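You operate a simulated robot arm through the tools that you are given. There is no shell and no other tool. Be economical: measure what you need, move in short steps, check, and stop when the job is done.

You run a simulated two-armed robot. Do the job below in one go: nothing can be reset, and whatever is moved stays where it is left.

TASK
Find the scratched block under the low lamp and clamp it for repair.
Fine: lamp on first, off at the end; leave the clean block on the mat.

The check looks at the end state, three seconds after you hand in, the way a careful person would. Anything else that was tipped, shoved, dropped, spilled or broken makes it a failure.

THE ROBOT
Two 7-joint arms with fingered hands on one trunk, on a base that drives. Base frame: it is fixed to the floor where the robot stands at the start and does not move with it; the origin is under the middle of the robot, x ahead of it, y to its left, z up; the surface under the hand at the start is at about z = 844. Lengths are in mm, angles in degrees, forces in N, time in s.
The left shoulder is at the start at [30, 136, 1180], the right one opposite. Places, roughly: cam lever [800, 500, 900]; cream block (15x6x3 cm) [800, 0, 900]; lamp switch [800, 200, 900]; red block (15x6x3 cm) [800, -100, 900]; seat of the board clamp [800, 600, 900]. Payload 5 kg a hand.
The tool frame of a hand sits at the grasp point between the pads (the TCP): z along the fingers, y along the line on which they close. The tips reach 42 mm beyond it. The gripper opens to 208 mm. The gripper's body begins 119 mm behind the TCP. The gripper is a hand of 4 fingers: y runs from the thumb to the fingers, the wrist lies at [0, 0, -332] in the tool frame, and closing takes about 1.5 s.
Orientation is that of the tool frame in the base frame, as a unit quaternion [x, y, z, w]. With the fingers straight down and closing along the base's y, the tool's x points along the base's -x, its y along +y and its z along -z.

THE INTERFACE
- The arms move only by the tool nudge_tool. It takes "left_series", "right_series" or both (then of equal length, played together; a hand with none holds still); each is a list of rows, each a list of 7 numbers: the finger opening in mm, from 0 to 208, then the shift along the tool's x, y, z in mm, then the turn, a rotation vector about the tool's x, y, z in degrees. In form: [[fingers, x, y, z, rx, ry, rz], ...]. A call has 1 to 10 rows; each row is the pose to reach, as a shift and turn from the pose commanded when the call began, along the tool's axes at that moment. Each row takes 0.2 s and may step no farther than 50 mm and 8.6 degrees from the row before; otherwise, or with a gripper value out of range, the whole call is refused. A pose out of reach is approached as far as the arm can. The call stops where the force on the tool passes 40 N (or 10 N more than at its start, if that is more) or the arm is blocked; 0.2 s more then pass. The fingers move at their own pace (about 72 mm/s each) and stop on an object; they squeeze with about 29 N. The grip force told is the motor's: it shows also when the fingers shut on nothing. Time passes only in rows, and 0.2 s behind the last, so rows that repeat a pose let the fingers close. The reply holds the time, the measured pose of the TCP, the force on the tool along the base axes, the opening and the grip force, in the units named above and with some noise, with the torque about the TCP (base axes, N m) and any sound that the robot's microphone picked up.
- Cameras (640 x 400 px; columns grow to the right, rows downward): "scene" is now at [22.5, 23.7, 1896.1]; the picture's right is [0.32, -0.95, 0.00], its down [-0.72, -0.24, -0.64] and it looks along [0.61, 0.21, -0.76] (base axes); focal length 272 px, centre (320, 200). "left" rides on the left gripper at [-101, 0, -145] in its tool frame; the picture's right is [0.00, -1.00, 0.00], its down [0.82, 0.00, -0.57] and it looks along [0.57, 0.00, 0.82] (tool axes); focal length 261 px, centre (320, 200). "right" rides on the right gripper at [101, 0, -145] in its tool frame; the picture's right is [0.00, 1.00, 0.00], its down [-0.82, 0.00, -0.57] and it looks along [-0.57, 0.00, 0.82] (tool axes); focal length 261 px, centre (320, 200). There is no depth. A picture from a camera that has moved, and an enlarged one, comes with that camera's place and axes in the base frame and with its lens. The place of the scene camera against the robot may be out by one fixed shift of up to 25 mm in any direction.
- grab_frame(camera): a new picture of that camera. The clock stands still meanwhile.
- move_column(by): slides the trunk up (or, below 0, down) by that many mm; the arms and the scene camera ride with it, the base frame stays. It gives what a move gives, with no picture.
- steer(legs): drives the robot by 1 to 6 legs, each [ahead, left, turn to the left] in mm, mm and degrees, along the robot's own axes; the way and the turn of a leg run together, so that a leg with both is an arc; at most 1500 mm and 180 degrees a leg. The arms and the cameras ride along, it lands a little off, and it stops where it bumps. It gives what a move gives.
- grasp_type(shape, hand): the hand has 4 fingers and takes this shape, open, in about a second: jaw (thumb against the fingers, like two jaws); tri (thumb and two fingers); tip (a fingertip pinch); poke (one finger out to press); point (the index stretched); flat (the hand flat); cup (the hand cupped); fist (a fist). The gripper value then closes the fingers along that shape, each until it touches; the sizes above hold for jaw. It gives what a move gives, with no picture.
- turn_head(pan, tilt): turns the head with the scene camera to pan (to the left, within 143 degrees either way) and tilt (down, from -29 to 69), counted from straight ahead of the robot. It gives what a move gives.
- zoom(camera, box): a new picture of the part [left, top, right, bottom] of that camera's present view, enlarged. The clock stands still meanwhile.
- finish_job(): hands the job in; it is judged then, once.

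Go step by step. Nothing tells you exact positions but the pictures and the camera data: compare them with the known pose of the tool, close in by small moves and look again before you grip or let go. The budget is 120 turns and 100 pictures, counting those below and the enlarged ones. Unless the task says otherwise, let go and move clear before handing in, and close with one line.

The tools are called after "Request:" as name(argument=value, ...) on one line, values as JSON. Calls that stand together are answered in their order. nudge_tool: Moves the arms, as the interface text tells. Its arguments: {"type":"object","properties":{"left_series":{"type":"array"},"right_series":{"type":"array"}},"required":[]} The other tools are called the same way: move_column (by) slides the trunk up or down; grasp_type (shape, hand) gives the hand a shape; steer (legs) drives the base; turn_head (pan, tilt) turns the head that bears the scene camera; grab_frame (camera) takes a picture; zoom (camera, box) takes an enlarged picture of a part of a camera's view; finish_job () hands the job in.

At the start:

```text
time_s: 0.0
left_position: [506.5, 521.2, 1225.3]
left_ee_rot: [0.0, 1.0, 0.0, 0.0]
left_ft_force: [0.4, 0.8, -0.4]
left_ft_torque: [0.01, -0.01, 0.0]
left_opening: 208.0
left_gripper_force: 0.0
left_shape: jaw
right_position: [787.6, -127.6, 1234.7]
right_ee_rot: [0.0, 1.0, 0.0, 0.0]
right_ft_force: [1.4, -0.5, -0.4]
right_ft_torque: [0.01, 0.0, 0.01]
right_opening: 208.0
right_gripper_force: 0.1
right_shape: jaw
trunk travel left (down, up): [-200.0, 290.0]
robot x, y, heading: [-2.5, -1.7, 0.1]
head pan, tilt: [18.7, 49.8]
```

scene: 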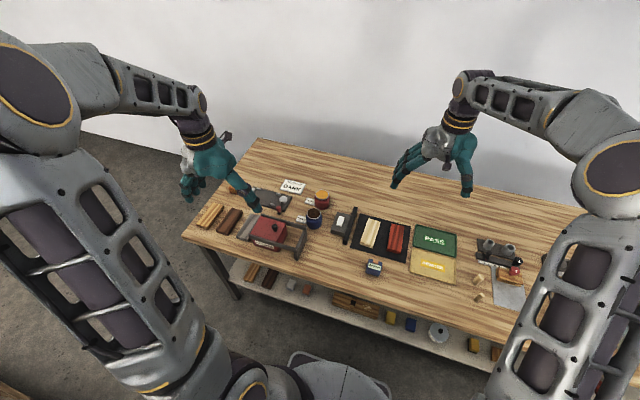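
right: 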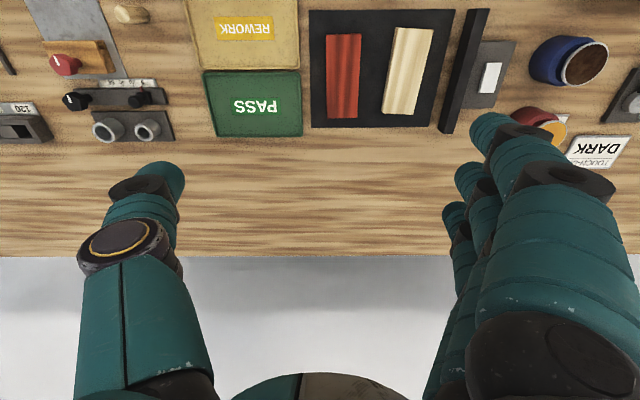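
left: 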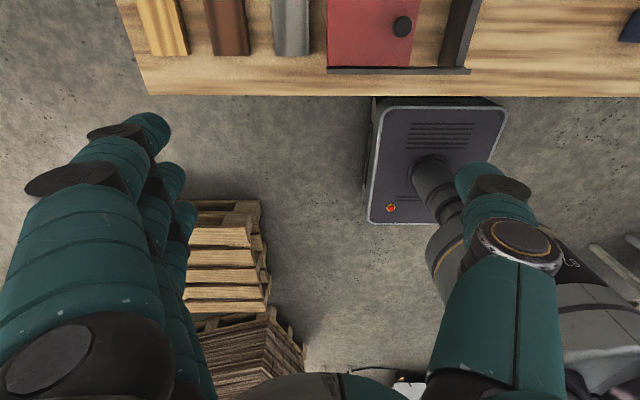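

I see a bench with two blocks on a black mat, a switch box beside it, and a red clamp-like device to the left. I'll look closer before moving.

Request:
zoom(camera="scene", box=[180, 160, 340, 260])

Request:
zoom(camera="scene", box=[320, 190, 540, 320])

Request:
zoom(camera="right", box=[300, 0, 640, 200])

```text
4.00 times, centred on (260, 210) of scene
camera zoom: at [22.5, 23.7, 1896.1], right [0.32, -0.95, 0.0], down [-0.72, -0.24, -0.64], along [0.61, 0.21, -0.76], focal length 1089 px, centre (560, 160)
```

zoom: 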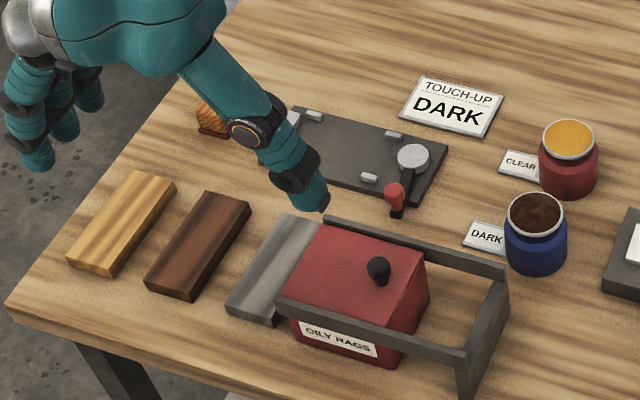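

```text
2.91 times, centred on (430, 255) of scene
camera zoom: at [22.5, 23.7, 1896.1], right [0.32, -0.95, 0.0], down [-0.72, -0.24, -0.64], along [0.61, 0.21, -0.76], focal length 792 px, centre (0, 40)
```

zoom: 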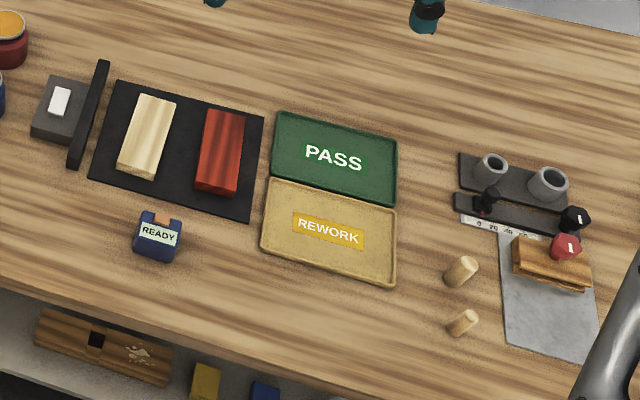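

```text
1.88 times, centred on (470, 100) of right
camera zoom: at [685.4, -128.0, 1378.9], right [0.0, 1.0, 0.0], down [0.82, 0.0, 0.57], along [0.57, 0.0, -0.82], focal length 491 px, centre (38, 388)
```

zoom: 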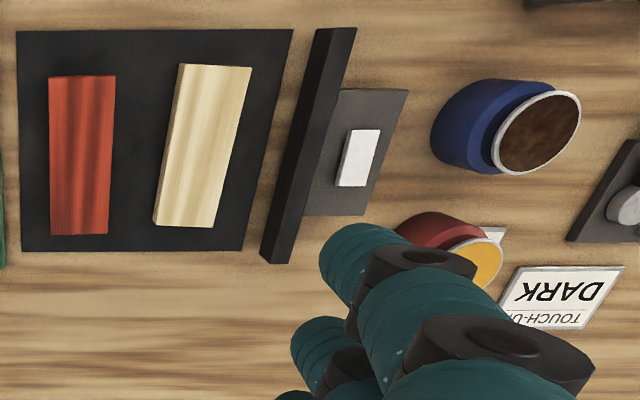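

The switch is near (770,174), the cream block near (760,28), the red one near (769,-87), and the clamp near (810,550). I'll shape the left hand to press, shift the right hand aside and bring the left over the switch, staying high.

Request:
grasp_type(shape="poke", hand="left")

Request:
nudge_tool(left_series=[[0, -26, -33, 5, 0, 0, 0], [0, -52, -66, 10, 0, 0, 0], [0, -78, -99, 15, 0, 0, 0], [0, -104, -132, 20, 0, 0, 0], [0, -130, -165, 25, 0, 0, 0], [0, -156, -200, 30, 0, 0, 0], [0, -182, -235, 35, 0, 0, 0], [0, -208, -270, 40, 0, 0, 0], [0, -234, -305, 45, 0, 0, 0], [0, -264, -340, 50, 0, 0, 0]], right_series=[[208, 0, -10, 0, 0, 0, 0], [208, 0, -20, 0, 0, 0, 0], [208, 0, -30, 0, 0, 0, 0], [208, 0, -40, 0, 0, 0, 0], [208, 0, -50, 0, 0, 0, 0], [208, 0, -60, 0, 0, 0, 0], [208, 0, -70, 0, 0, 0, 0], [208, 0, -80, 0, 0, 0, 0], [208, 0, -90, 0, 0, 0, 0], [208, 0, -100, 0, 0, 0, 0]])

Request:
grab_frame(camera="left")

Request:
grab_frame(camera="scene")

Request:
grab_frame(camera="right")

```text
time_s: 0.9
left_position: [506.6, 519.3, 1225.3]
left_ee_rot: [0.0, 1.0, 0.0, 0.0]
left_ft_force: [0.3, -0.3, 0.0]
left_ft_torque: [-0.01, -0.03, 0.05]
left_opening: 0.1
left_gripper_force: 0.0
left_shape: poke
right_position: [786.2, -128.7, 1234.1]
right_ee_rot: [0.0, 1.0, 0.001, 0.0]
right_ft_force: [-0.3, -0.1, 0.0]
right_ft_torque: [-0.01, 0.03, 0.0]
right_opening: 207.7
right_gripper_force: 0.0
right_shape: jaw
trunk travel left (down, up): [-200.0, 290.0]
robot x, y, heading: [-0.8, -1.0, 0.2]
head pan, tilt: [18.7, 49.8]
```

```text
time_s: 3.1
left_position: [772.6, 181.5, 1173.6]
left_ee_rot: [-0.001, 1.0, 0.002, -0.001]
left_ft_force: [1.2, 0.3, -0.6]
left_ft_torque: [0.0, 0.15, -0.02]
left_opening: 0.3
left_gripper_force: 0.0
left_shape: poke
right_position: [787.8, -230.4, 1234.1]
right_ee_rot: [0.0, 1.0, 0.001, -0.001]
right_ft_force: [0.7, -1.8, -0.8]
right_ft_torque: [0.19, 0.12, -0.02]
right_opening: 207.7
right_gripper_force: 0.0
right_shape: jaw
trunk travel left (down, up): [-200.0, 290.0]
robot x, y, heading: [-2.1, -1.2, 0.1]
head pan, tilt: [18.7, 49.8]
```

```text
93 pictures are left
camera left: at [874.4, 179.4, 1317.2], right [0.01, -1.0, 0.0], down [-0.82, -0.01, 0.57], along [-0.57, 0.0, -0.82], focal length 261 px, centre (320, 200)
```

left: 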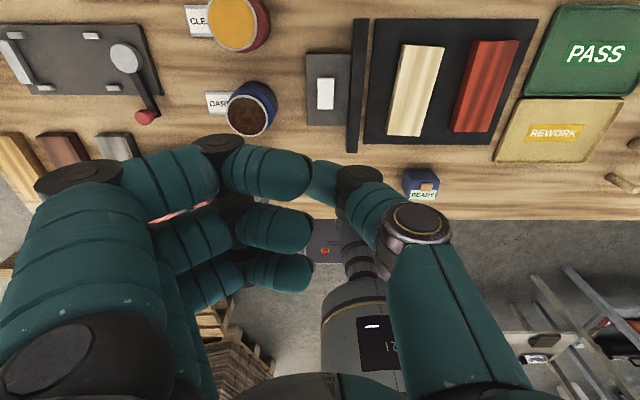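

```text
92 pictures are left
camera scene: at [24.9, 21.2, 1896.0], right [0.32, -0.95, 0.0], down [-0.72, -0.24, -0.64], along [0.61, 0.21, -0.77], focal length 272 px, centre (320, 200)
```

scene: 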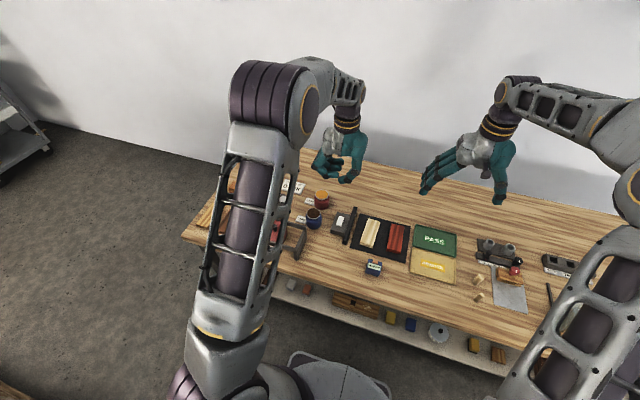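

```text
91 pictures are left
camera right: at [687.6, -229.7, 1378.1], right [0.0, 1.0, 0.0], down [0.82, 0.0, 0.57], along [0.57, 0.0, -0.82], focal length 261 px, centre (320, 200)
```

right: 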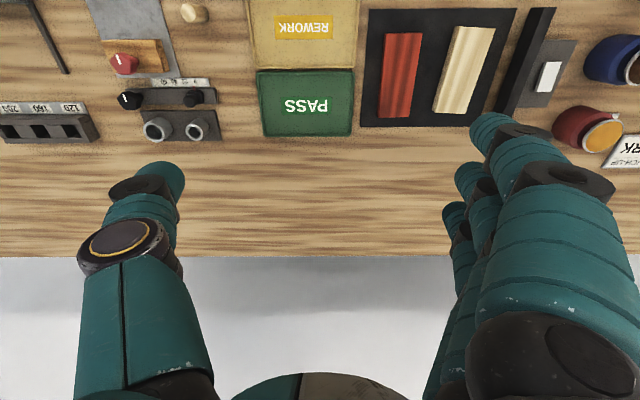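

The left hand is above the switch. I'll zoom in on its shape and on the clamp.

Request:
zoom(camera="scene", box=[290, 110, 400, 250])

Request:
zoom(camera="left", box=[0, 0, 200, 125])

Request:
zoom(camera="left", box=[220, 60, 460, 230])

```text
2.86 times, centred on (345, 180) of scene
camera zoom: at [24.9, 21.2, 1896.0], right [0.32, -0.95, 0.0], down [-0.72, -0.24, -0.64], along [0.61, 0.21, -0.77], focal length 778 px, centre (249, 257)
```

zoom: 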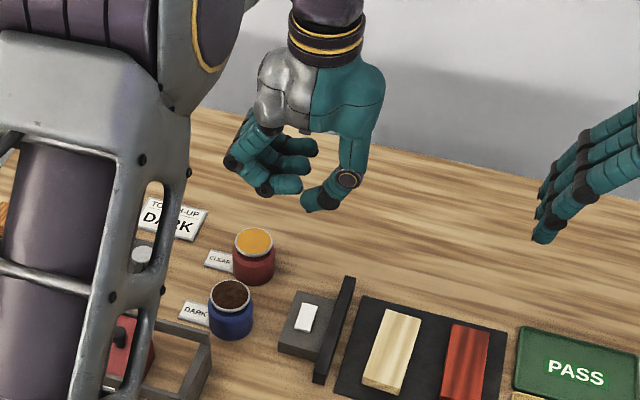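

```text
3.20 times, centred on (100, 62) of left
camera zoom: at [874.4, 179.4, 1317.2], right [0.01, -1.0, 0.0], down [-0.82, -0.01, 0.57], along [-0.57, 0.0, -0.82], focal length 834 px, centre (1024, 640)
```

zoom: 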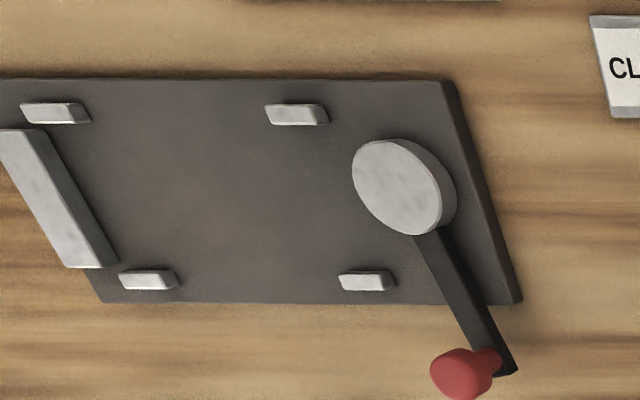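

```text
2.35 times, centred on (340, 145) of left
camera zoom: at [874.4, 179.4, 1317.2], right [0.01, -1.0, 0.0], down [-0.82, -0.01, 0.57], along [-0.57, 0.0, -0.82], focal length 613 px, centre (273, 329)
```

zoom: 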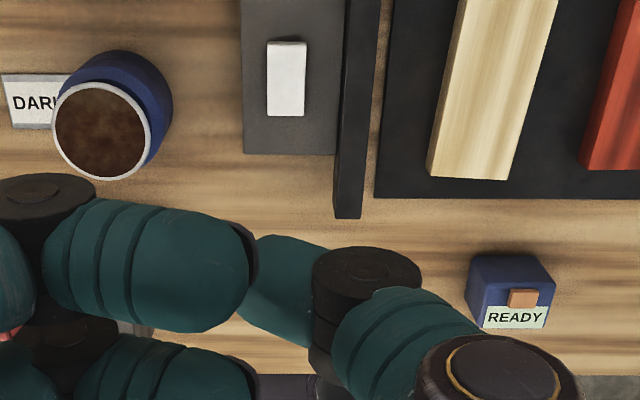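

The poke shape looks curled at opening 0, so I'll open it and look again.

Request:
nudge_tool(left_series=[[208, 0, 0, 0, 0, 0, 0], [208, 0, 0, 0, 0, 0, 0], [208, 0, 0, 0, 0, 0, 0], [208, 0, 0, 0, 0, 0, 0], [208, 0, 0, 0, 0, 0, 0], [208, 0, 0, 0, 0, 0, 0], [208, 0, 0, 0, 0, 0, 0]])

Request:
grab_frame(camera="left")

Request:
zoom(camera="scene", box=[290, 110, 400, 250])

```text
time_s: 4.7
left_position: [772.7, 181.1, 1174.1]
left_ee_rot: [0.0, 1.0, 0.001, 0.0]
left_ft_force: [-0.8, -1.1, -0.3]
left_ft_torque: [-0.03, -0.01, 0.0]
left_opening: 0.3
left_gripper_force: 0.1
left_shape: poke
right_position: [786.8, -227.6, 1235.0]
right_ee_rot: [0.0, 1.0, -0.001, 0.001]
right_ft_force: [-0.9, -0.6, 0.1]
right_ft_torque: [-0.01, -0.03, 0.0]
right_opening: 207.8
right_gripper_force: 0.1
right_shape: jaw
trunk travel left (down, up): [-200.0, 290.0]
robot x, y, heading: [0.3, 0.1, -0.2]
head pan, tilt: [18.7, 49.8]
```

```text
87 pictures are left
camera left: at [872.7, 180.3, 1318.8], right [0.0, -1.0, 0.0], down [-0.82, 0.0, 0.57], along [-0.57, 0.0, -0.82], focal length 261 px, centre (320, 200)
```

left: 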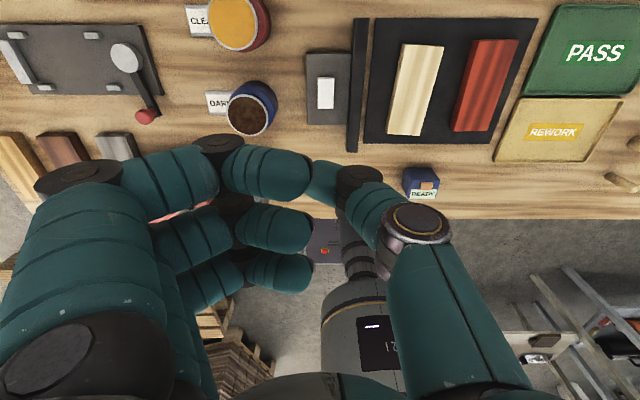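

```text
2.86 times, centred on (345, 180) of scene
camera zoom: at [22.4, 23.6, 1896.2], right [0.32, -0.95, 0.0], down [-0.72, -0.24, -0.64], along [0.61, 0.21, -0.76], focal length 778 px, centre (249, 257)
```

zoom: 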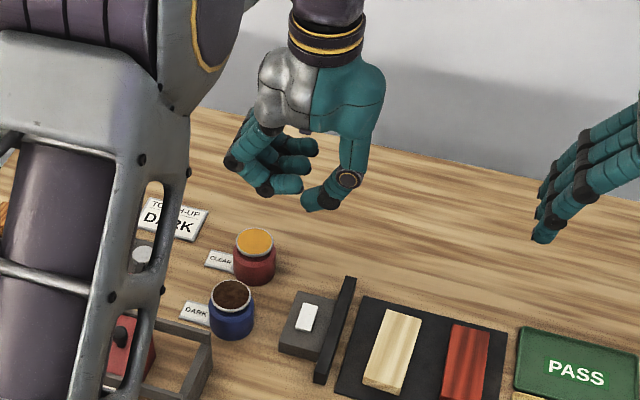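

The thumb tip is the pressing point, about on the tool axis. I'll look at the switch closely and lower the hand part way.

Request:
zoom(camera="scene", box=[325, 200, 365, 240])

Request:
nudge_tool(left_series=[[0, 0, -1, 30, 0, 0, 0], [0, 0, -2, 60, 0, 0, 0], [0, 0, -3, 90, 0, 0, 0], [0, 0, -4, 120, 0, 0, 0], [0, 0, -4, 150, 0, 0, 0], [0, 0, -4, 180, 0, 0, 0], [0, 0, -4, 180, 0, 0, 0]])

Request:
grab_frame(camera="left")

Request:
zoom(camera="scene", box=[300, 170, 380, 250])

```text
10.00 times, centred on (345, 220) of scene
camera zoom: at [22.4, 23.6, 1896.2], right [0.32, -0.95, 0.0], down [-0.72, -0.24, -0.64], along [0.61, 0.21, -0.76], focal length 2724 px, centre (70, 0)
```

zoom: 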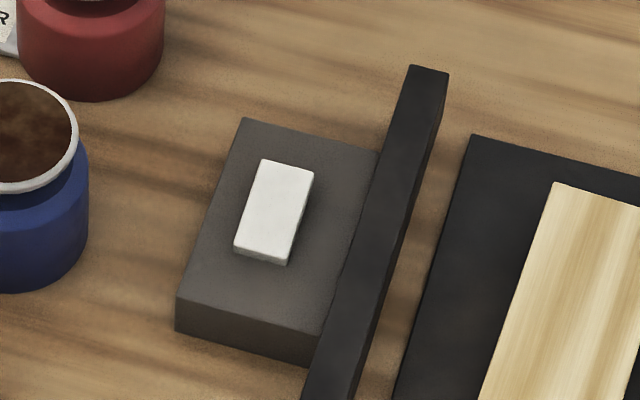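

```text
time_s: 6.3
left_position: [771.3, 177.1, 996.9]
left_ee_rot: [0.0, 1.0, 0.0, 0.0]
left_ft_force: [-0.1, -0.3, 1.1]
left_ft_torque: [0.02, -0.04, 0.02]
left_opening: 0.3
left_gripper_force: 0.0
left_shape: poke
right_position: [785.7, -229.2, 1235.0]
right_ee_rot: [0.0, 1.0, 0.0, 0.0]
right_ft_force: [-0.1, 0.0, -0.4]
right_ft_torque: [-0.01, -0.07, -0.04]
right_opening: 207.7
right_gripper_force: 0.1
right_shape: jaw
trunk travel left (down, up): [-200.0, 290.0]
robot x, y, heading: [1.9, 1.5, 0.0]
head pan, tilt: [18.7, 49.8]
```

```text
84 pictures are left
camera left: at [871.2, 174.5, 1141.4], right [0.0, -1.0, 0.0], down [-0.82, 0.0, 0.57], along [-0.57, 0.0, -0.82], focal length 261 px, centre (320, 200)
```

left: 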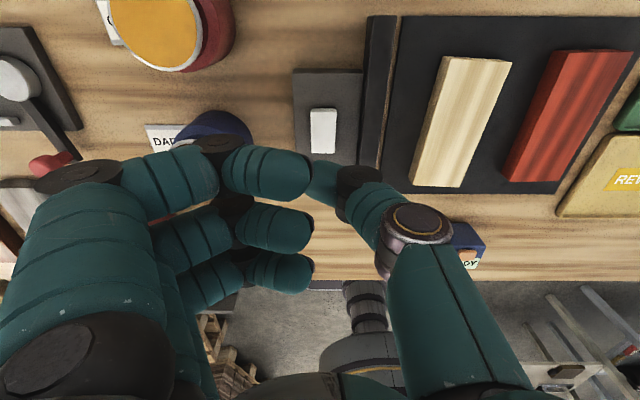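

```text
5.00 times, centred on (340, 210) of scene
camera zoom: at [21.6, 23.6, 1896.2], right [0.32, -0.95, 0.0], down [-0.72, -0.24, -0.65], along [0.61, 0.21, -0.76], focal length 1362 px, centre (220, 150)
```

zoom: 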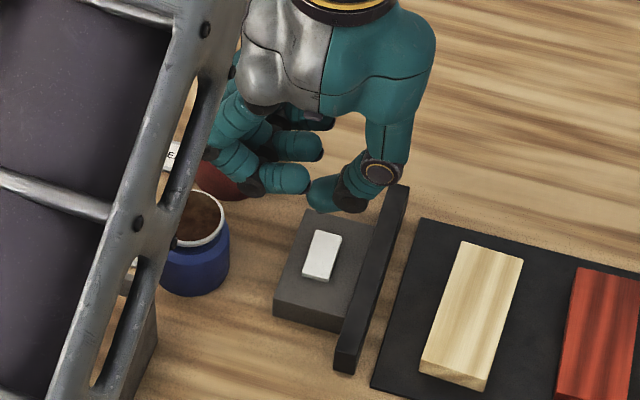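

Lowering in this orientation would bring the curled fingers close to the blue jar. I'll raise the hand and turn it about the vertical so the fingers point away from the robot.

Request:
nudge_tool(left_series=[[0, 0, 0, -30, 0, 0, 0], [0, 0, 0, -60, 0, 0, 8.5], [0, 0, 0, -80, 0, 0, 17], [0, 0, 0, -80, 0, 0, 25.5], [0, 0, 0, -80, 0, 0, 34], [0, 0, 0, -80, 0, 0, 42.5], [0, 0, 0, -80, 0, 0, 51], [0, 0, 0, -80, 0, 0, 59.5], [0, 0, 0, -80, 0, 0, 68], [0, 0, 0, -80, 0, 0, 76.5]])

Request:
grab_frame(camera="left")

Request:
grab_frame(camera="scene")

```text
time_s: 8.5
left_position: [769.3, 176.3, 1075.0]
left_ee_rot: [0.621, 0.784, -0.001, 0.0]
left_ft_force: [-0.1, 0.4, 0.0]
left_ft_torque: [-0.01, -0.01, 0.0]
left_opening: 0.0
left_gripper_force: 0.2
left_shape: poke
right_position: [785.9, -228.0, 1235.4]
right_ee_rot: [0.0, 1.0, -0.001, 0.0]
right_ft_force: [-0.5, -0.6, 0.1]
right_ft_torque: [-0.04, -0.02, -0.03]
right_opening: 207.9
right_gripper_force: 0.1
right_shape: jaw
trunk travel left (down, up): [-200.0, 290.0]
robot x, y, heading: [3.0, -4.1, 0.2]
head pan, tilt: [18.7, 49.8]
```

```text
82 pictures are left
camera left: at [793.5, 76.5, 1219.3], right [-0.97, -0.24, 0.0], down [-0.19, 0.8, 0.57], along [-0.13, 0.56, -0.82], focal length 261 px, centre (320, 200)
```

left: 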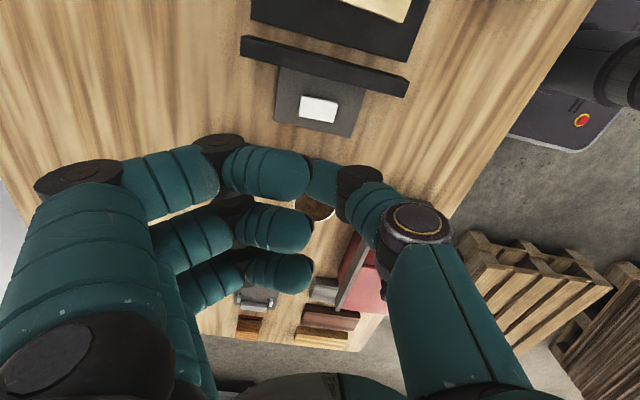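

```text
81 pictures are left
camera scene: at [22.5, 23.6, 1896.1], right [0.32, -0.95, 0.0], down [-0.72, -0.24, -0.64], along [0.61, 0.21, -0.76], focal length 272 px, centre (320, 200)
```

scene: 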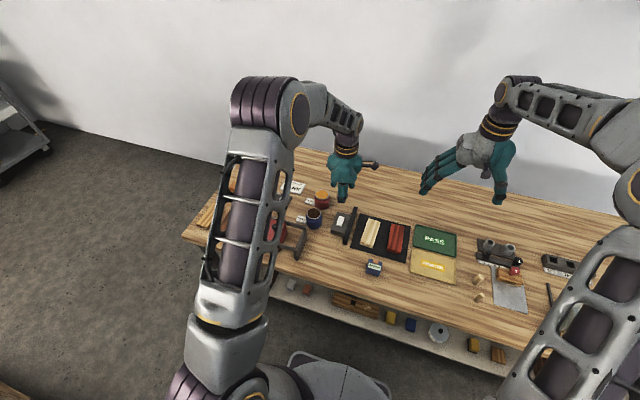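

The hand is turned clear of jars and lamp. I'll go down to just above the switch and check the alignment.

Request:
nudge_tool(left_series=[[0, -2, 2, 30, 0, 0, 0], [0, -4, 4, 60, 0, 0, 0], [0, -5, 4, 90, 0, 0, 0], [0, -5, 4, 115, 0, 0, 0], [0, -5, 4, 135, 0, 0, 0], [0, -5, 4, 135, 0, 0, 0]])

Request:
zoom(camera="left", box=[200, 80, 440, 230])

Request:
zoom(camera="scene", box=[300, 170, 380, 250])

Request:
zoom(camera="right", box=[440, 0, 640, 125])

```text
time_s: 9.9
left_position: [774.2, 172.3, 940.6]
left_ee_rot: [0.619, 0.785, 0.001, 0.0]
left_ft_force: [-1.4, -0.4, -0.3]
left_ft_torque: [0.01, 0.0, 0.01]
left_opening: 0.1
left_gripper_force: 0.1
left_shape: poke
right_position: [786.0, -228.1, 1235.0]
right_ee_rot: [0.0, 1.0, 0.0, 0.0]
right_ft_force: [-0.6, -0.1, -0.2]
right_ft_torque: [0.02, -0.02, 0.01]
right_opening: 207.7
right_gripper_force: 0.1
right_shape: jaw
trunk travel left (down, up): [-200.0, 290.0]
robot x, y, heading: [-1.3, 1.2, -0.0]
head pan, tilt: [18.7, 49.8]
```

```text
2.67 times, centred on (320, 155) of left
camera zoom: at [798.3, 72.7, 1084.5], right [-0.97, -0.24, 0.0], down [-0.2, 0.8, 0.57], along [-0.14, 0.56, -0.82], focal length 695 px, centre (320, 320)
```

zoom: 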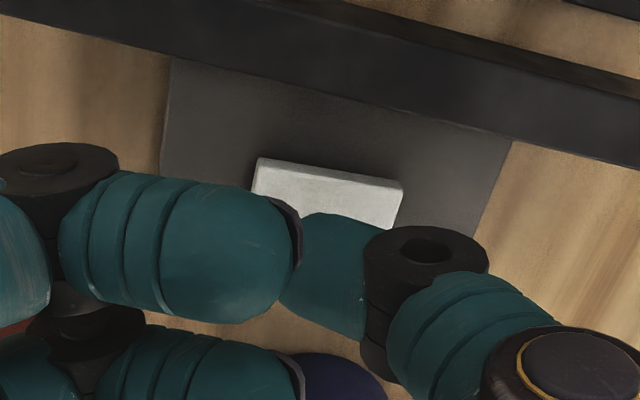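

```text
5.00 times, centred on (340, 210) of scene
camera zoom: at [22.1, 23.5, 1896.2], right [0.32, -0.95, 0.0], down [-0.72, -0.24, -0.65], along [0.61, 0.21, -0.76], focal length 1362 px, centre (220, 150)
```

zoom: 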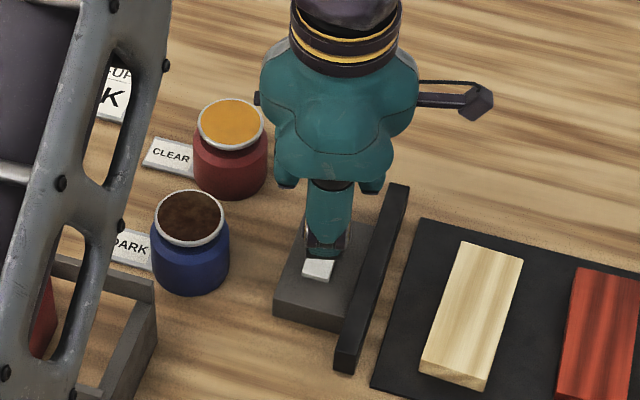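

```text
3.20 times, centred on (540, 62) of right
camera zoom: at [685.3, -228.0, 1380.0], right [0.0, 1.0, 0.0], down [0.82, 0.0, 0.57], along [0.57, 0.0, -0.82], focal length 834 px, centre (-384, 640)
```

zoom: 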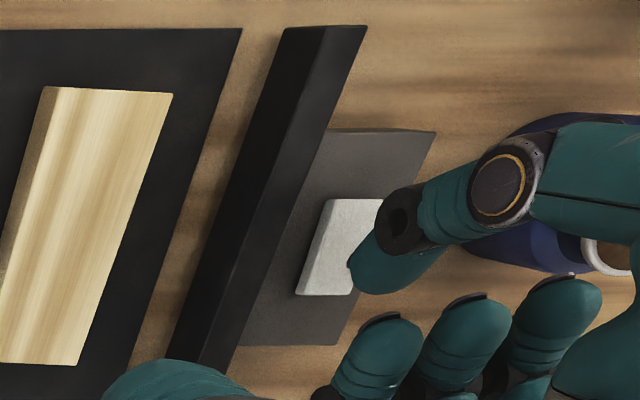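

The tip looks centred over the rocker. Now I'll press gently.

Request:
nudge_tool(left_series=[[0, 0, 0, 8, 0, 0, 0], [0, 0, 0, 14, 0, 0, 0], [0, 0, 0, 20, 0, 0, 0], [0, 0, 0, 25, 0, 0, 0], [0, 0, 0, 30, 0, 0, 0], [0, 0, 0, 34, 0, 0, 0]])

Request:
zoom(camera="scene", box=[300, 170, 420, 270])

```text
time_s: 11.1
left_position: [779.5, 170.8, 920.2]
left_ee_rot: [0.619, 0.785, 0.002, 0.004]
left_ft_force: [-3.7, 2.2, 32.9]
left_ft_torque: [0.47, -0.02, 0.05]
left_opening: 0.0
left_gripper_force: 0.1
left_shape: poke
right_position: [785.8, -227.9, 1236.2]
right_ee_rot: [0.0, 1.0, 0.0, 0.001]
right_ft_force: [0.3, 0.4, -0.7]
right_ft_torque: [-0.05, 0.07, 0.0]
right_opening: 207.7
right_gripper_force: 0.1
right_shape: jaw
trunk travel left (down, up): [-200.0, 290.0]
robot x, y, heading: [-1.0, -0.7, 0.0]
head pan, tilt: [18.7, 49.8]
heard: click
stopped in row 5 (left hand): the force on the tool passed its limit at 42 N (the readings are from after the stop); the commanded pose is now the measured one
```

```text
4.00 times, centred on (360, 220) of scene
camera zoom: at [20.3, 23.4, 1896.4], right [0.32, -0.95, 0.0], down [-0.72, -0.24, -0.65], along [0.61, 0.21, -0.76], focal length 1089 px, centre (160, 120)
```

zoom: 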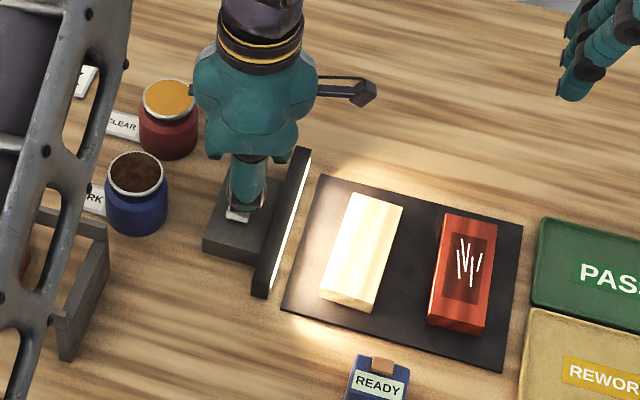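

The click came, the lamp is on, and its light shows the scratches on the red block. I'll lift off and confirm both blocks.

Request:
nudge_tool(left_series=[[0, 0, 0, -20, 0, 0, 0], [0, 0, 0, -50, 0, 0, 0], [0, 0, 0, -90, 0, 0, 0], [0, 0, 0, -130, 0, 0, 0], [0, 0, 0, -170, 0, 0, 0], [0, 0, 0, -170, 0, 0, 0]])

Request:
zoom(camera="scene", box=[340, 200, 440, 262])

Request:
zoom(camera="right", box=[340, 0, 600, 160])

```text
time_s: 12.4
left_position: [776.2, 171.8, 1083.0]
left_ee_rot: [0.619, 0.786, 0.001, 0.002]
left_ft_force: [0.0, 0.0, 0.8]
left_ft_torque: [-0.02, 0.02, 0.01]
left_opening: 0.0
left_gripper_force: 0.0
left_shape: poke
right_position: [787.4, -228.8, 1235.3]
right_ee_rot: [0.0, 1.0, 0.001, -0.001]
right_ft_force: [1.1, 0.9, -0.6]
right_ft_torque: [-0.01, -0.01, 0.0]
right_opening: 208.1
right_gripper_force: 0.1
right_shape: jaw
trunk travel left (down, up): [-200.0, 290.0]
robot x, y, heading: [-2.2, 2.0, -0.2]
head pan, tilt: [18.7, 49.8]
```

```text
6.40 times, centred on (390, 231) of scene
camera zoom: at [23.6, 23.6, 1896.0], right [0.32, -0.95, 0.0], down [-0.72, -0.24, -0.64], along [0.61, 0.21, -0.76], focal length 1743 px, centre (-128, 2)
```

zoom: 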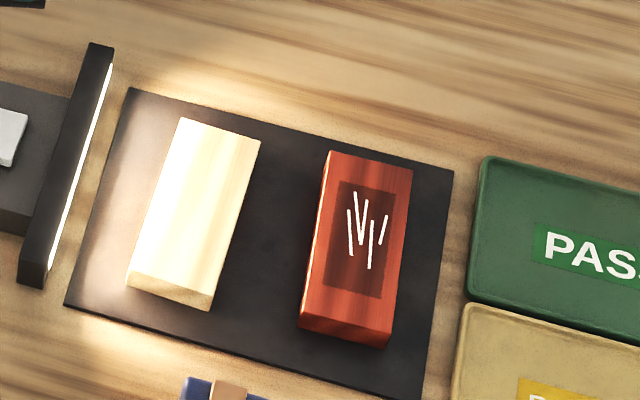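

```text
2.46 times, centred on (470, 80) of right
camera zoom: at [686.4, -227.9, 1379.2], right [0.0, 1.0, 0.0], down [0.82, 0.0, 0.57], along [0.57, 0.0, -0.82], focal length 642 px, centre (-49, 495)
```

zoom: 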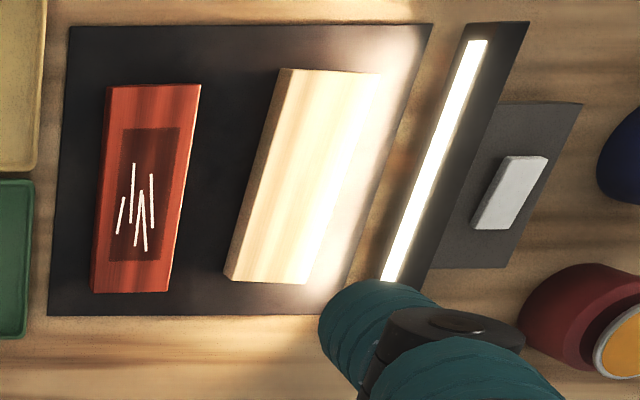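

The red block carries the scratches; the cream one is clean. I'll park the right hand further right, open the left hand to jaw, and bring it over the red block.

Request:
nudge_tool(right_series=[[208, 10, -25, 0, 0, 0, 0], [208, 20, -50, 0, 0, 0, 0], [208, 30, -75, 0, 0, 0, 0], [208, 40, -100, 0, 0, 0, 0], [208, 50, -125, 0, 0, 0, 0], [208, 60, -150, 0, 0, 0, 0], [208, 70, -175, 0, 0, 0, 0], [208, 80, -200, 0, 0, 0, 0], [208, 90, -225, 0, 0, 0, 0], [208, 100, -250, 0, 0, 0, 0]], left_series=[[0, 0, 0, -10, 0, 0, 0], [0, 0, 0, -20, 0, 0, 0], [0, 0, 0, -30, 0, 0, 0], [0, 0, 0, -40, 0, 0, 0], [0, 0, 0, -50, 0, 0, 0], [0, 0, 0, -60, 0, 0, 0], [0, 0, 0, -60, 0, 0, 0], [0, 0, 0, -60, 0, 0, 0], [0, 0, 0, -60, 0, 0, 0], [0, 0, 0, -60, 0, 0, 0]])

Request:
grasp_type(shape="jaw", hand="left")

Request:
nudge_tool(left_series=[[110, -25, -6, 0, 0, 0, -7.9], [110, -51, -12, 0, 0, 0, -15.8], [110, -76, -19, 0, 0, 0, -23.7], [110, -102, -25, 0, 0, 0, -31.6], [110, -127, -31, 0, 0, 0, -39.5], [110, -153, -37, 0, 0, 0, -47.4], [110, -178, -43, 0, 0, 0, -55.3], [110, -204, -50, 0, 0, 0, -63.2], [110, -229, -56, 0, 0, 0, -71.1], [110, -255, -62, 0, 0, 0, -79]])

Request:
grab_frame(camera="left")

Request:
grab_frame(camera="scene")

```text
time_s: 14.7
left_position: [777.1, 170.0, 1145.9]
left_ee_rot: [0.619, 0.785, 0.001, 0.002]
left_ft_force: [-0.5, -1.1, 0.5]
left_ft_torque: [0.12, 0.0, -0.02]
left_opening: 0.0
left_gripper_force: 0.0
left_shape: poke
right_position: [686.4, -479.7, 1235.5]
right_ee_rot: [0.0, 1.0, 0.0, -0.001]
right_ft_force: [-1.2, -0.7, -1.1]
right_ft_torque: [0.02, -0.01, -0.03]
right_opening: 207.7
right_gripper_force: 0.0
right_shape: jaw
trunk travel left (down, up): [-200.0, 290.0]
robot x, y, heading: [-4.2, 2.4, 0.0]
head pan, tilt: [18.7, 49.8]
```

```text
time_s: 15.6
left_position: [777.8, 170.1, 1144.1]
left_ee_rot: [0.619, 0.785, 0.001, 0.002]
left_ft_force: [-0.2, 0.0, -0.5]
left_ft_torque: [0.01, -0.02, -0.01]
left_opening: 207.7
left_gripper_force: 0.1
left_shape: jaw
right_position: [686.6, -478.7, 1235.1]
right_ee_rot: [-0.001, 1.0, 0.0, 0.0]
right_ft_force: [0.2, -0.1, 0.0]
right_ft_torque: [0.0, 0.01, 0.01]
right_opening: 207.7
right_gripper_force: 0.0
right_shape: jaw
trunk travel left (down, up): [-200.0, 290.0]
robot x, y, heading: [-2.4, -2.0, -0.2]
head pan, tilt: [18.7, 49.8]
```

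```text
time_s: 17.8
left_position: [776.0, -92.0, 1145.8]
left_ee_rot: [-0.023, 1.0, -0.001, 0.002]
left_ft_force: [-0.1, -0.4, 0.1]
left_ft_torque: [0.01, 0.0, 0.0]
left_opening: 110.7
left_gripper_force: 0.1
left_shape: jaw
right_position: [687.4, -481.1, 1234.3]
right_ee_rot: [0.0, 1.0, -0.001, 0.0]
right_ft_force: [-0.4, -0.6, -0.1]
right_ft_torque: [0.14, -0.06, 0.01]
right_opening: 207.7
right_gripper_force: 0.1
right_shape: jaw
trunk travel left (down, up): [-200.0, 290.0]
robot x, y, heading: [0.4, -0.1, -0.2]
head pan, tilt: [18.7, 49.8]
```

```text
74 pictures are left
camera left: at [876.5, -88.0, 1290.7], right [0.05, -1.0, 0.0], down [-0.82, -0.04, 0.57], along [-0.57, -0.03, -0.82], focal length 261 px, centre (320, 200)
```

left: 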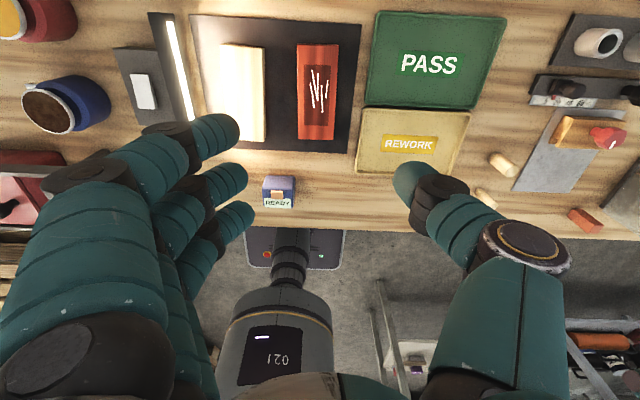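

```text
73 pictures are left
camera scene: at [22.2, 21.7, 1896.2], right [0.32, -0.95, 0.0], down [-0.72, -0.24, -0.65], along [0.61, 0.21, -0.76], focal length 272 px, centre (320, 200)
```

scene: 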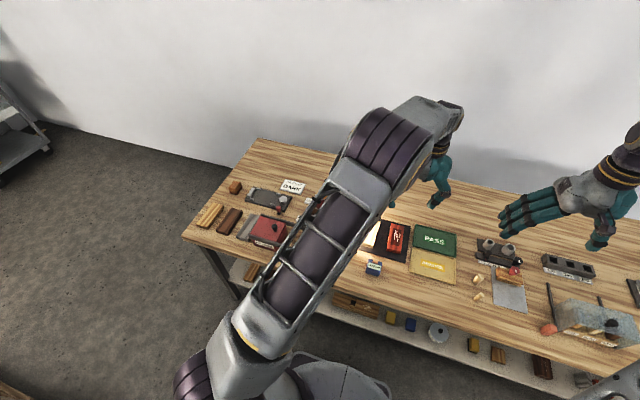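

The red block is in view between the fingers. I'll measure it precisely before descending, and take a clamp closeup with the arm out of the way.

Request:
zoom(camera="left", box=[220, 20, 420, 145])

Request:
zoom(camera="scene", box=[225, 170, 310, 225])

```text
3.20 times, centred on (320, 82) of left
camera zoom: at [876.5, -88.0, 1290.7], right [0.05, -1.0, 0.0], down [-0.82, -0.04, 0.57], along [-0.57, -0.03, -0.82], focal length 834 px, centre (320, 576)
```

zoom: 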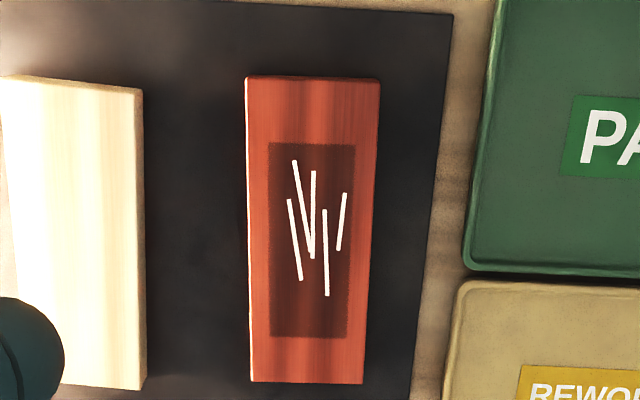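

```text
7.27 times, centred on (268, 198) of scene
camera zoom: at [22.2, 21.7, 1896.2], right [0.32, -0.95, 0.0], down [-0.72, -0.24, -0.65], along [0.61, 0.21, -0.76], focal length 1981 px, centre (702, 218)
```

zoom: 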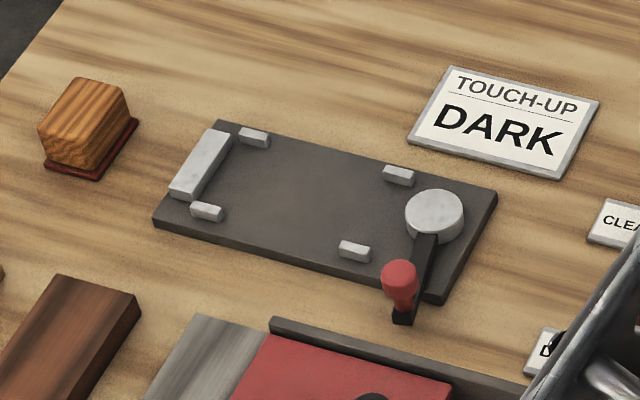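

Red block centre is about 4 mm off my tool axis with a small angle. I'll correct that and descend to about 70 mm above grip height, then look again.

Request:
nudge_tool(left_series=[[110, -3, 4, 30, 0, 0, 1.6], [110, -3.5, 4.9, 65, 0, 0, 1.6], [110, -3.5, 4.9, 100, 0, 0, 1.6], [110, -3.5, 4.9, 135, 0, 0, 1.6], [110, -3.5, 4.9, 165, 0, 0, 1.6], [110, -3.5, 4.9, 185, 0, 0, 1.6], [110, -3.5, 4.9, 185, 0, 0, 1.6]])

Request:
grab_frame(camera="left")

Request:
zoom(camera="scene", box=[360, 190, 460, 260])

```text
time_s: 19.4
left_position: [780.2, -86.9, 962.0]
left_ee_rot: [-0.008, 1.0, -0.001, 0.003]
left_ft_force: [0.2, 0.0, -0.1]
left_ft_torque: [-0.01, -0.03, -0.02]
left_opening: 110.8
left_gripper_force: 0.1
left_shape: jaw
right_position: [687.2, -479.5, 1236.6]
right_ee_rot: [0.0, 1.0, 0.0, 0.0]
right_ft_force: [-0.3, -0.4, -0.5]
right_ft_torque: [-0.03, -0.01, 0.03]
right_opening: 207.5
right_gripper_force: 0.2
right_shape: jaw
trunk travel left (down, up): [-200.0, 290.0]
robot x, y, heading: [0.1, -5.4, 0.1]
head pan, tilt: [18.7, 49.8]
```

```text
70 pictures are left
camera left: at [880.9, -85.5, 1107.0], right [0.02, -1.0, 0.0], down [-0.82, -0.02, 0.57], along [-0.57, -0.01, -0.82], focal length 261 px, centre (320, 200)
```

left: 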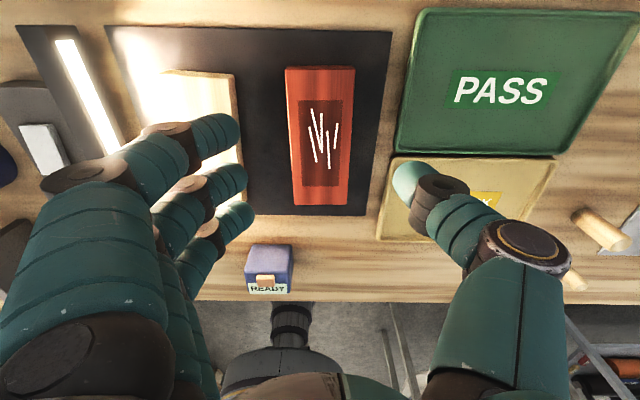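

```text
5.71 times, centred on (410, 225) of scene
camera zoom: at [21.7, 23.3, 1896.2], right [0.32, -0.95, 0.0], down [-0.72, -0.24, -0.65], along [0.61, 0.21, -0.76], focal length 1556 px, centre (-194, 57)
```

zoom: 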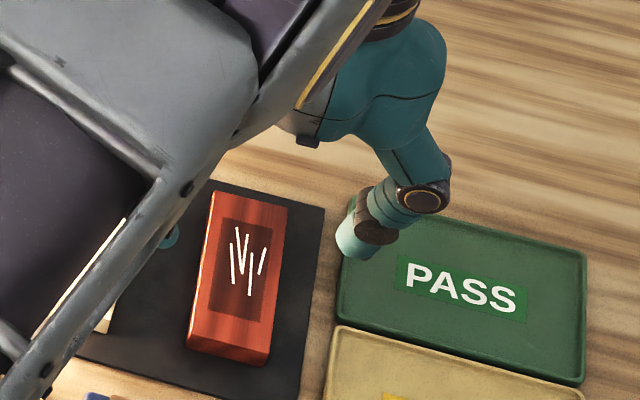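

Alignment is good. I'll go down to a shallow grip, keeping the tips above the clamp's stops later, then close and view.

Request:
nudge_tool(left_series=[[110, -2, 0, 20, 0, 0, 0], [110, -2, 0, 40, 0, 0, 0], [110, -2, 0, 60, 0, 0, 0], [80, -2, 0, 60, 0, 0, 0], [60, -2, 0, 60, 0, 0, 0], [40, -2, 0, 60, 0, 0, 0], [40, -2, 0, 60, 0, 0, 0], [40, -2, 0, 60, 0, 0, 0]])

Request:
grab_frame(camera="left")

Request:
zoom(camera="scene", box=[360, 190, 460, 260])

```text
time_s: 21.1
left_position: [784.6, -84.7, 906.2]
left_ee_rot: [-0.008, 1.0, -0.001, 0.004]
left_ft_force: [0.7, 5.8, 27.2]
left_ft_torque: [0.62, 0.14, -0.02]
left_opening: 35.5
left_gripper_force: 28.9
left_shape: jaw
right_position: [685.5, -478.5, 1235.7]
right_ee_rot: [0.001, 1.0, 0.0, 0.0]
right_ft_force: [0.2, -0.3, 1.3]
right_ft_torque: [0.01, -0.02, -0.03]
right_opening: 207.8
right_gripper_force: 0.0
right_shape: jaw
trunk travel left (down, up): [-200.0, 290.0]
robot x, y, heading: [0.2, -4.6, -0.0]
head pan, tilt: [18.7, 49.8]
```

```text
68 pictures are left
camera left: at [884.2, -84.4, 1050.3], right [0.02, -1.0, 0.0], down [-0.83, -0.02, 0.56], along [-0.56, -0.01, -0.83], focal length 261 px, centre (320, 200)
```

left: 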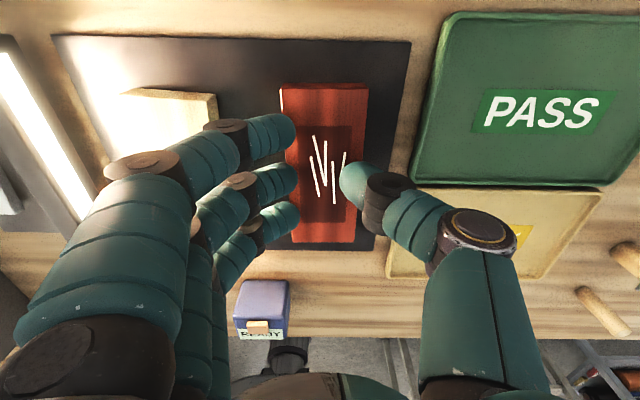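

```text
5.71 times, centred on (410, 225) of scene
camera zoom: at [19.7, 24.0, 1896.5], right [0.32, -0.95, 0.0], down [-0.72, -0.25, -0.65], along [0.61, 0.21, -0.76], focal length 1556 px, centre (-194, 57)
```

zoom: 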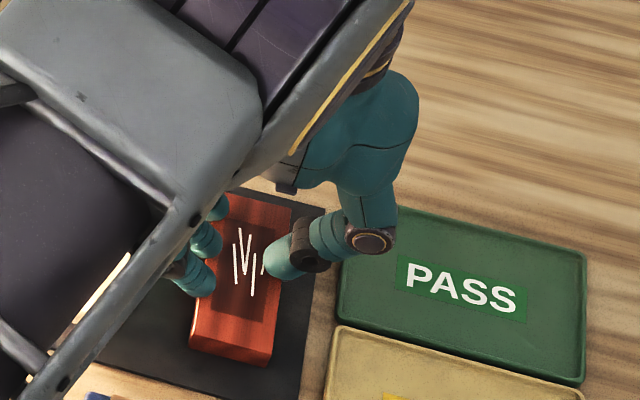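

The tips rode onto the block's top, so the grip was too shallow. I'll open, raise slightly, then go deeper.

Request:
nudge_tool(left_series=[[60, 0, 0, -10, 0, 0, 0], [110, 0, 0, -15, 0, 0, 0], [110, 0, 0, -15, 0, 0, 0], [110, 0, 0, -15, 0, 0, 0], [110, 0, 0, -15, 0, 0, 0]])

Request:
grab_frame(camera="left")

```text
time_s: 22.4
left_position: [782.4, -85.9, 914.5]
left_ee_rot: [-0.008, 1.0, -0.001, 0.001]
left_ft_force: [0.1, 0.7, 0.4]
left_ft_torque: [0.03, 0.01, -0.01]
left_opening: 109.0
left_gripper_force: 0.2
left_shape: jaw
right_position: [687.4, -479.5, 1234.2]
right_ee_rot: [0.0, 1.0, 0.001, 0.0]
right_ft_force: [0.1, -0.5, -0.5]
right_ft_torque: [0.01, 0.02, -0.02]
right_opening: 207.9
right_gripper_force: 0.0
right_shape: jaw
trunk travel left (down, up): [-200.0, 290.0]
robot x, y, heading: [-1.2, -1.5, 0.1]
head pan, tilt: [18.7, 49.8]
```

```text
66 pictures are left
camera left: at [883.6, -85.3, 1060.0], right [0.02, -1.0, 0.0], down [-0.82, -0.02, 0.57], along [-0.57, -0.01, -0.82], focal length 261 px, centre (320, 200)
```

left: 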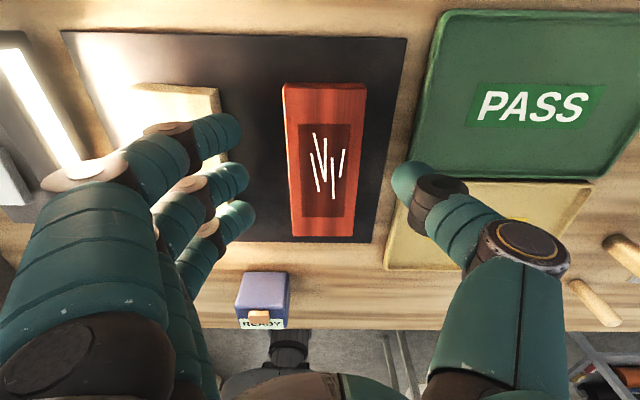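

At this opening the fingers would come down on the cream block. I'll narrow to 84 mm and check clearances before descending.

Request:
nudge_tool(left_series=[[84, 0, 0, 0, 0, 0, 0], [84, 0, 0, 0, 0, 0, 0], [84, 0, 0, 0, 0, 0, 0]])

Request:
grab_frame(camera="left")

```text
time_s: 23.1
left_position: [783.1, -85.4, 915.1]
left_ee_rot: [-0.008, 1.0, -0.001, 0.003]
left_ft_force: [0.1, -0.4, -0.3]
left_ft_torque: [0.0, -0.03, -0.02]
left_opening: 84.8
left_gripper_force: 0.1
left_shape: jaw
right_position: [686.4, -478.8, 1234.9]
right_ee_rot: [0.0, 1.0, 0.0, 0.0]
right_ft_force: [0.5, 0.4, 0.6]
right_ft_torque: [0.01, -0.02, 0.01]
right_opening: 208.0
right_gripper_force: 0.1
right_shape: jaw
trunk travel left (down, up): [-200.0, 290.0]
robot x, y, heading: [-2.6, -1.2, 0.0]
head pan, tilt: [18.7, 49.8]
```

```text
65 pictures are left
camera left: at [883.4, -85.2, 1060.3], right [0.02, -1.0, 0.0], down [-0.82, -0.02, 0.57], along [-0.57, -0.01, -0.82], focal length 261 px, centre (320, 200)
```

left: 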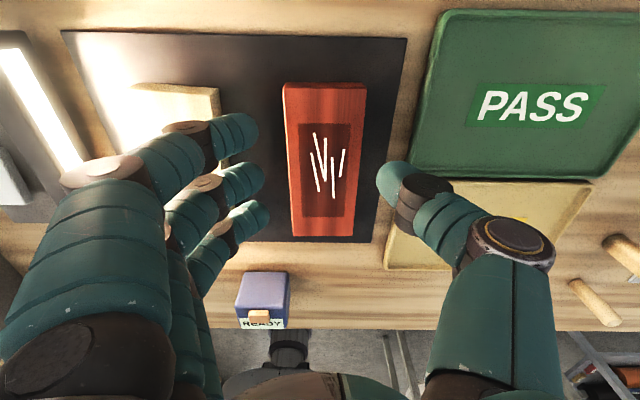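

I'll narrow to 72 mm, recentre by 3.5 mm away from the cream block, and lower halfway.

Request:
nudge_tool(left_series=[[72, 0, -3.5, 0, 0, 0, 0], [72, 0, -3.5, 0, 0, 0, 0], [72, 0, -3.5, 0, 0, 0, 0], [72, 0, -3.5, 5, 0, 0, 0], [72, 0, -3.5, 10, 0, 0, 0], [72, 0, -3.5, 10, 0, 0, 0]])

Request:
zoom(camera="left", box=[120, 60, 440, 260])

```text
time_s: 24.6
left_position: [782.4, -89.6, 905.1]
left_ee_rot: [-0.007, 1.0, -0.002, 0.003]
left_ft_force: [-0.2, 0.2, 0.5]
left_ft_torque: [0.01, -0.05, 0.02]
left_opening: 72.8
left_gripper_force: 0.1
left_shape: jaw
right_position: [688.2, -479.6, 1233.8]
right_ee_rot: [0.0, 1.0, -0.001, 0.001]
right_ft_force: [0.1, -0.6, -1.0]
right_ft_torque: [0.0, 0.03, 0.01]
right_opening: 207.9
right_gripper_force: 0.0
right_shape: jaw
trunk travel left (down, up): [-200.0, 290.0]
robot x, y, heading: [-5.4, -0.4, 0.2]
head pan, tilt: [18.7, 49.8]
```

```text
2.00 times, centred on (280, 160) of left
camera zoom: at [883.0, -88.8, 1050.4], right [0.02, -1.0, 0.0], down [-0.82, -0.02, 0.57], along [-0.57, -0.01, -0.82], focal length 521 px, centre (400, 280)
```

zoom: 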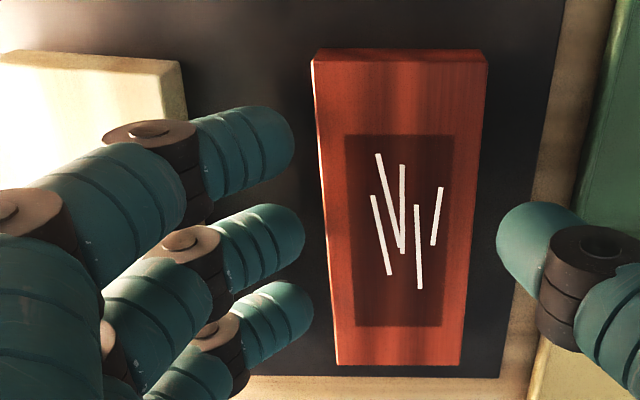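

Both sides have clearance. I'll lower another 16 mm and close.

Request:
nudge_tool(left_series=[[72, 0, 0, 5, 0, 0, 0], [72, 0, 0, 10, 0, 0, 0], [72, 0, 0, 16, 0, 0, 0], [60, 0, 0, 16, 0, 0, 0], [50, 0, 0, 16, 0, 0, 0], [40, 0, 0, 16, 0, 0, 0], [40, 0, 0, 16, 0, 0, 0]])

Request:
zoom(camera="left", box=[120, 60, 440, 260])

```text
time_s: 26.1
left_position: [782.7, -89.6, 889.3]
left_ee_rot: [-0.008, 1.0, -0.001, 0.001]
left_ft_force: [0.5, -0.3, -0.3]
left_ft_torque: [-0.01, -0.01, 0.01]
left_opening: 54.0
left_gripper_force: 29.3
left_shape: jaw
right_position: [688.5, -479.4, 1234.6]
right_ee_rot: [0.0, 1.0, 0.0, 0.0]
right_ft_force: [0.0, 0.9, 0.2]
right_ft_torque: [-0.01, 0.02, -0.05]
right_opening: 207.4
right_gripper_force: 0.0
right_shape: jaw
trunk travel left (down, up): [-200.0, 290.0]
robot x, y, heading: [0.5, 3.3, -0.2]
head pan, tilt: [18.7, 49.8]
```

```text
2.00 times, centred on (280, 160) of left
camera zoom: at [882.7, -89.0, 1033.5], right [0.02, -1.0, 0.0], down [-0.82, -0.02, 0.57], along [-0.57, -0.01, -0.82], focal length 521 px, centre (400, 280)
```

zoom: 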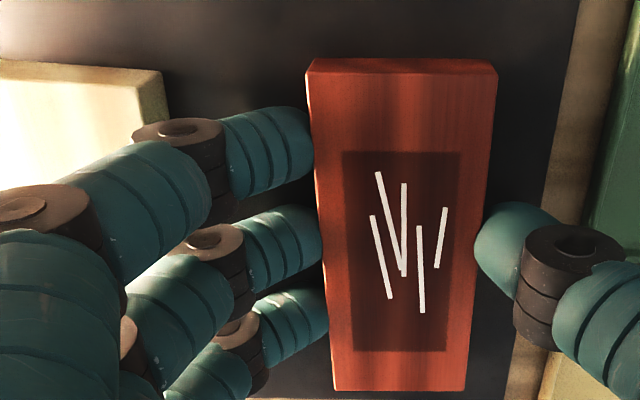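

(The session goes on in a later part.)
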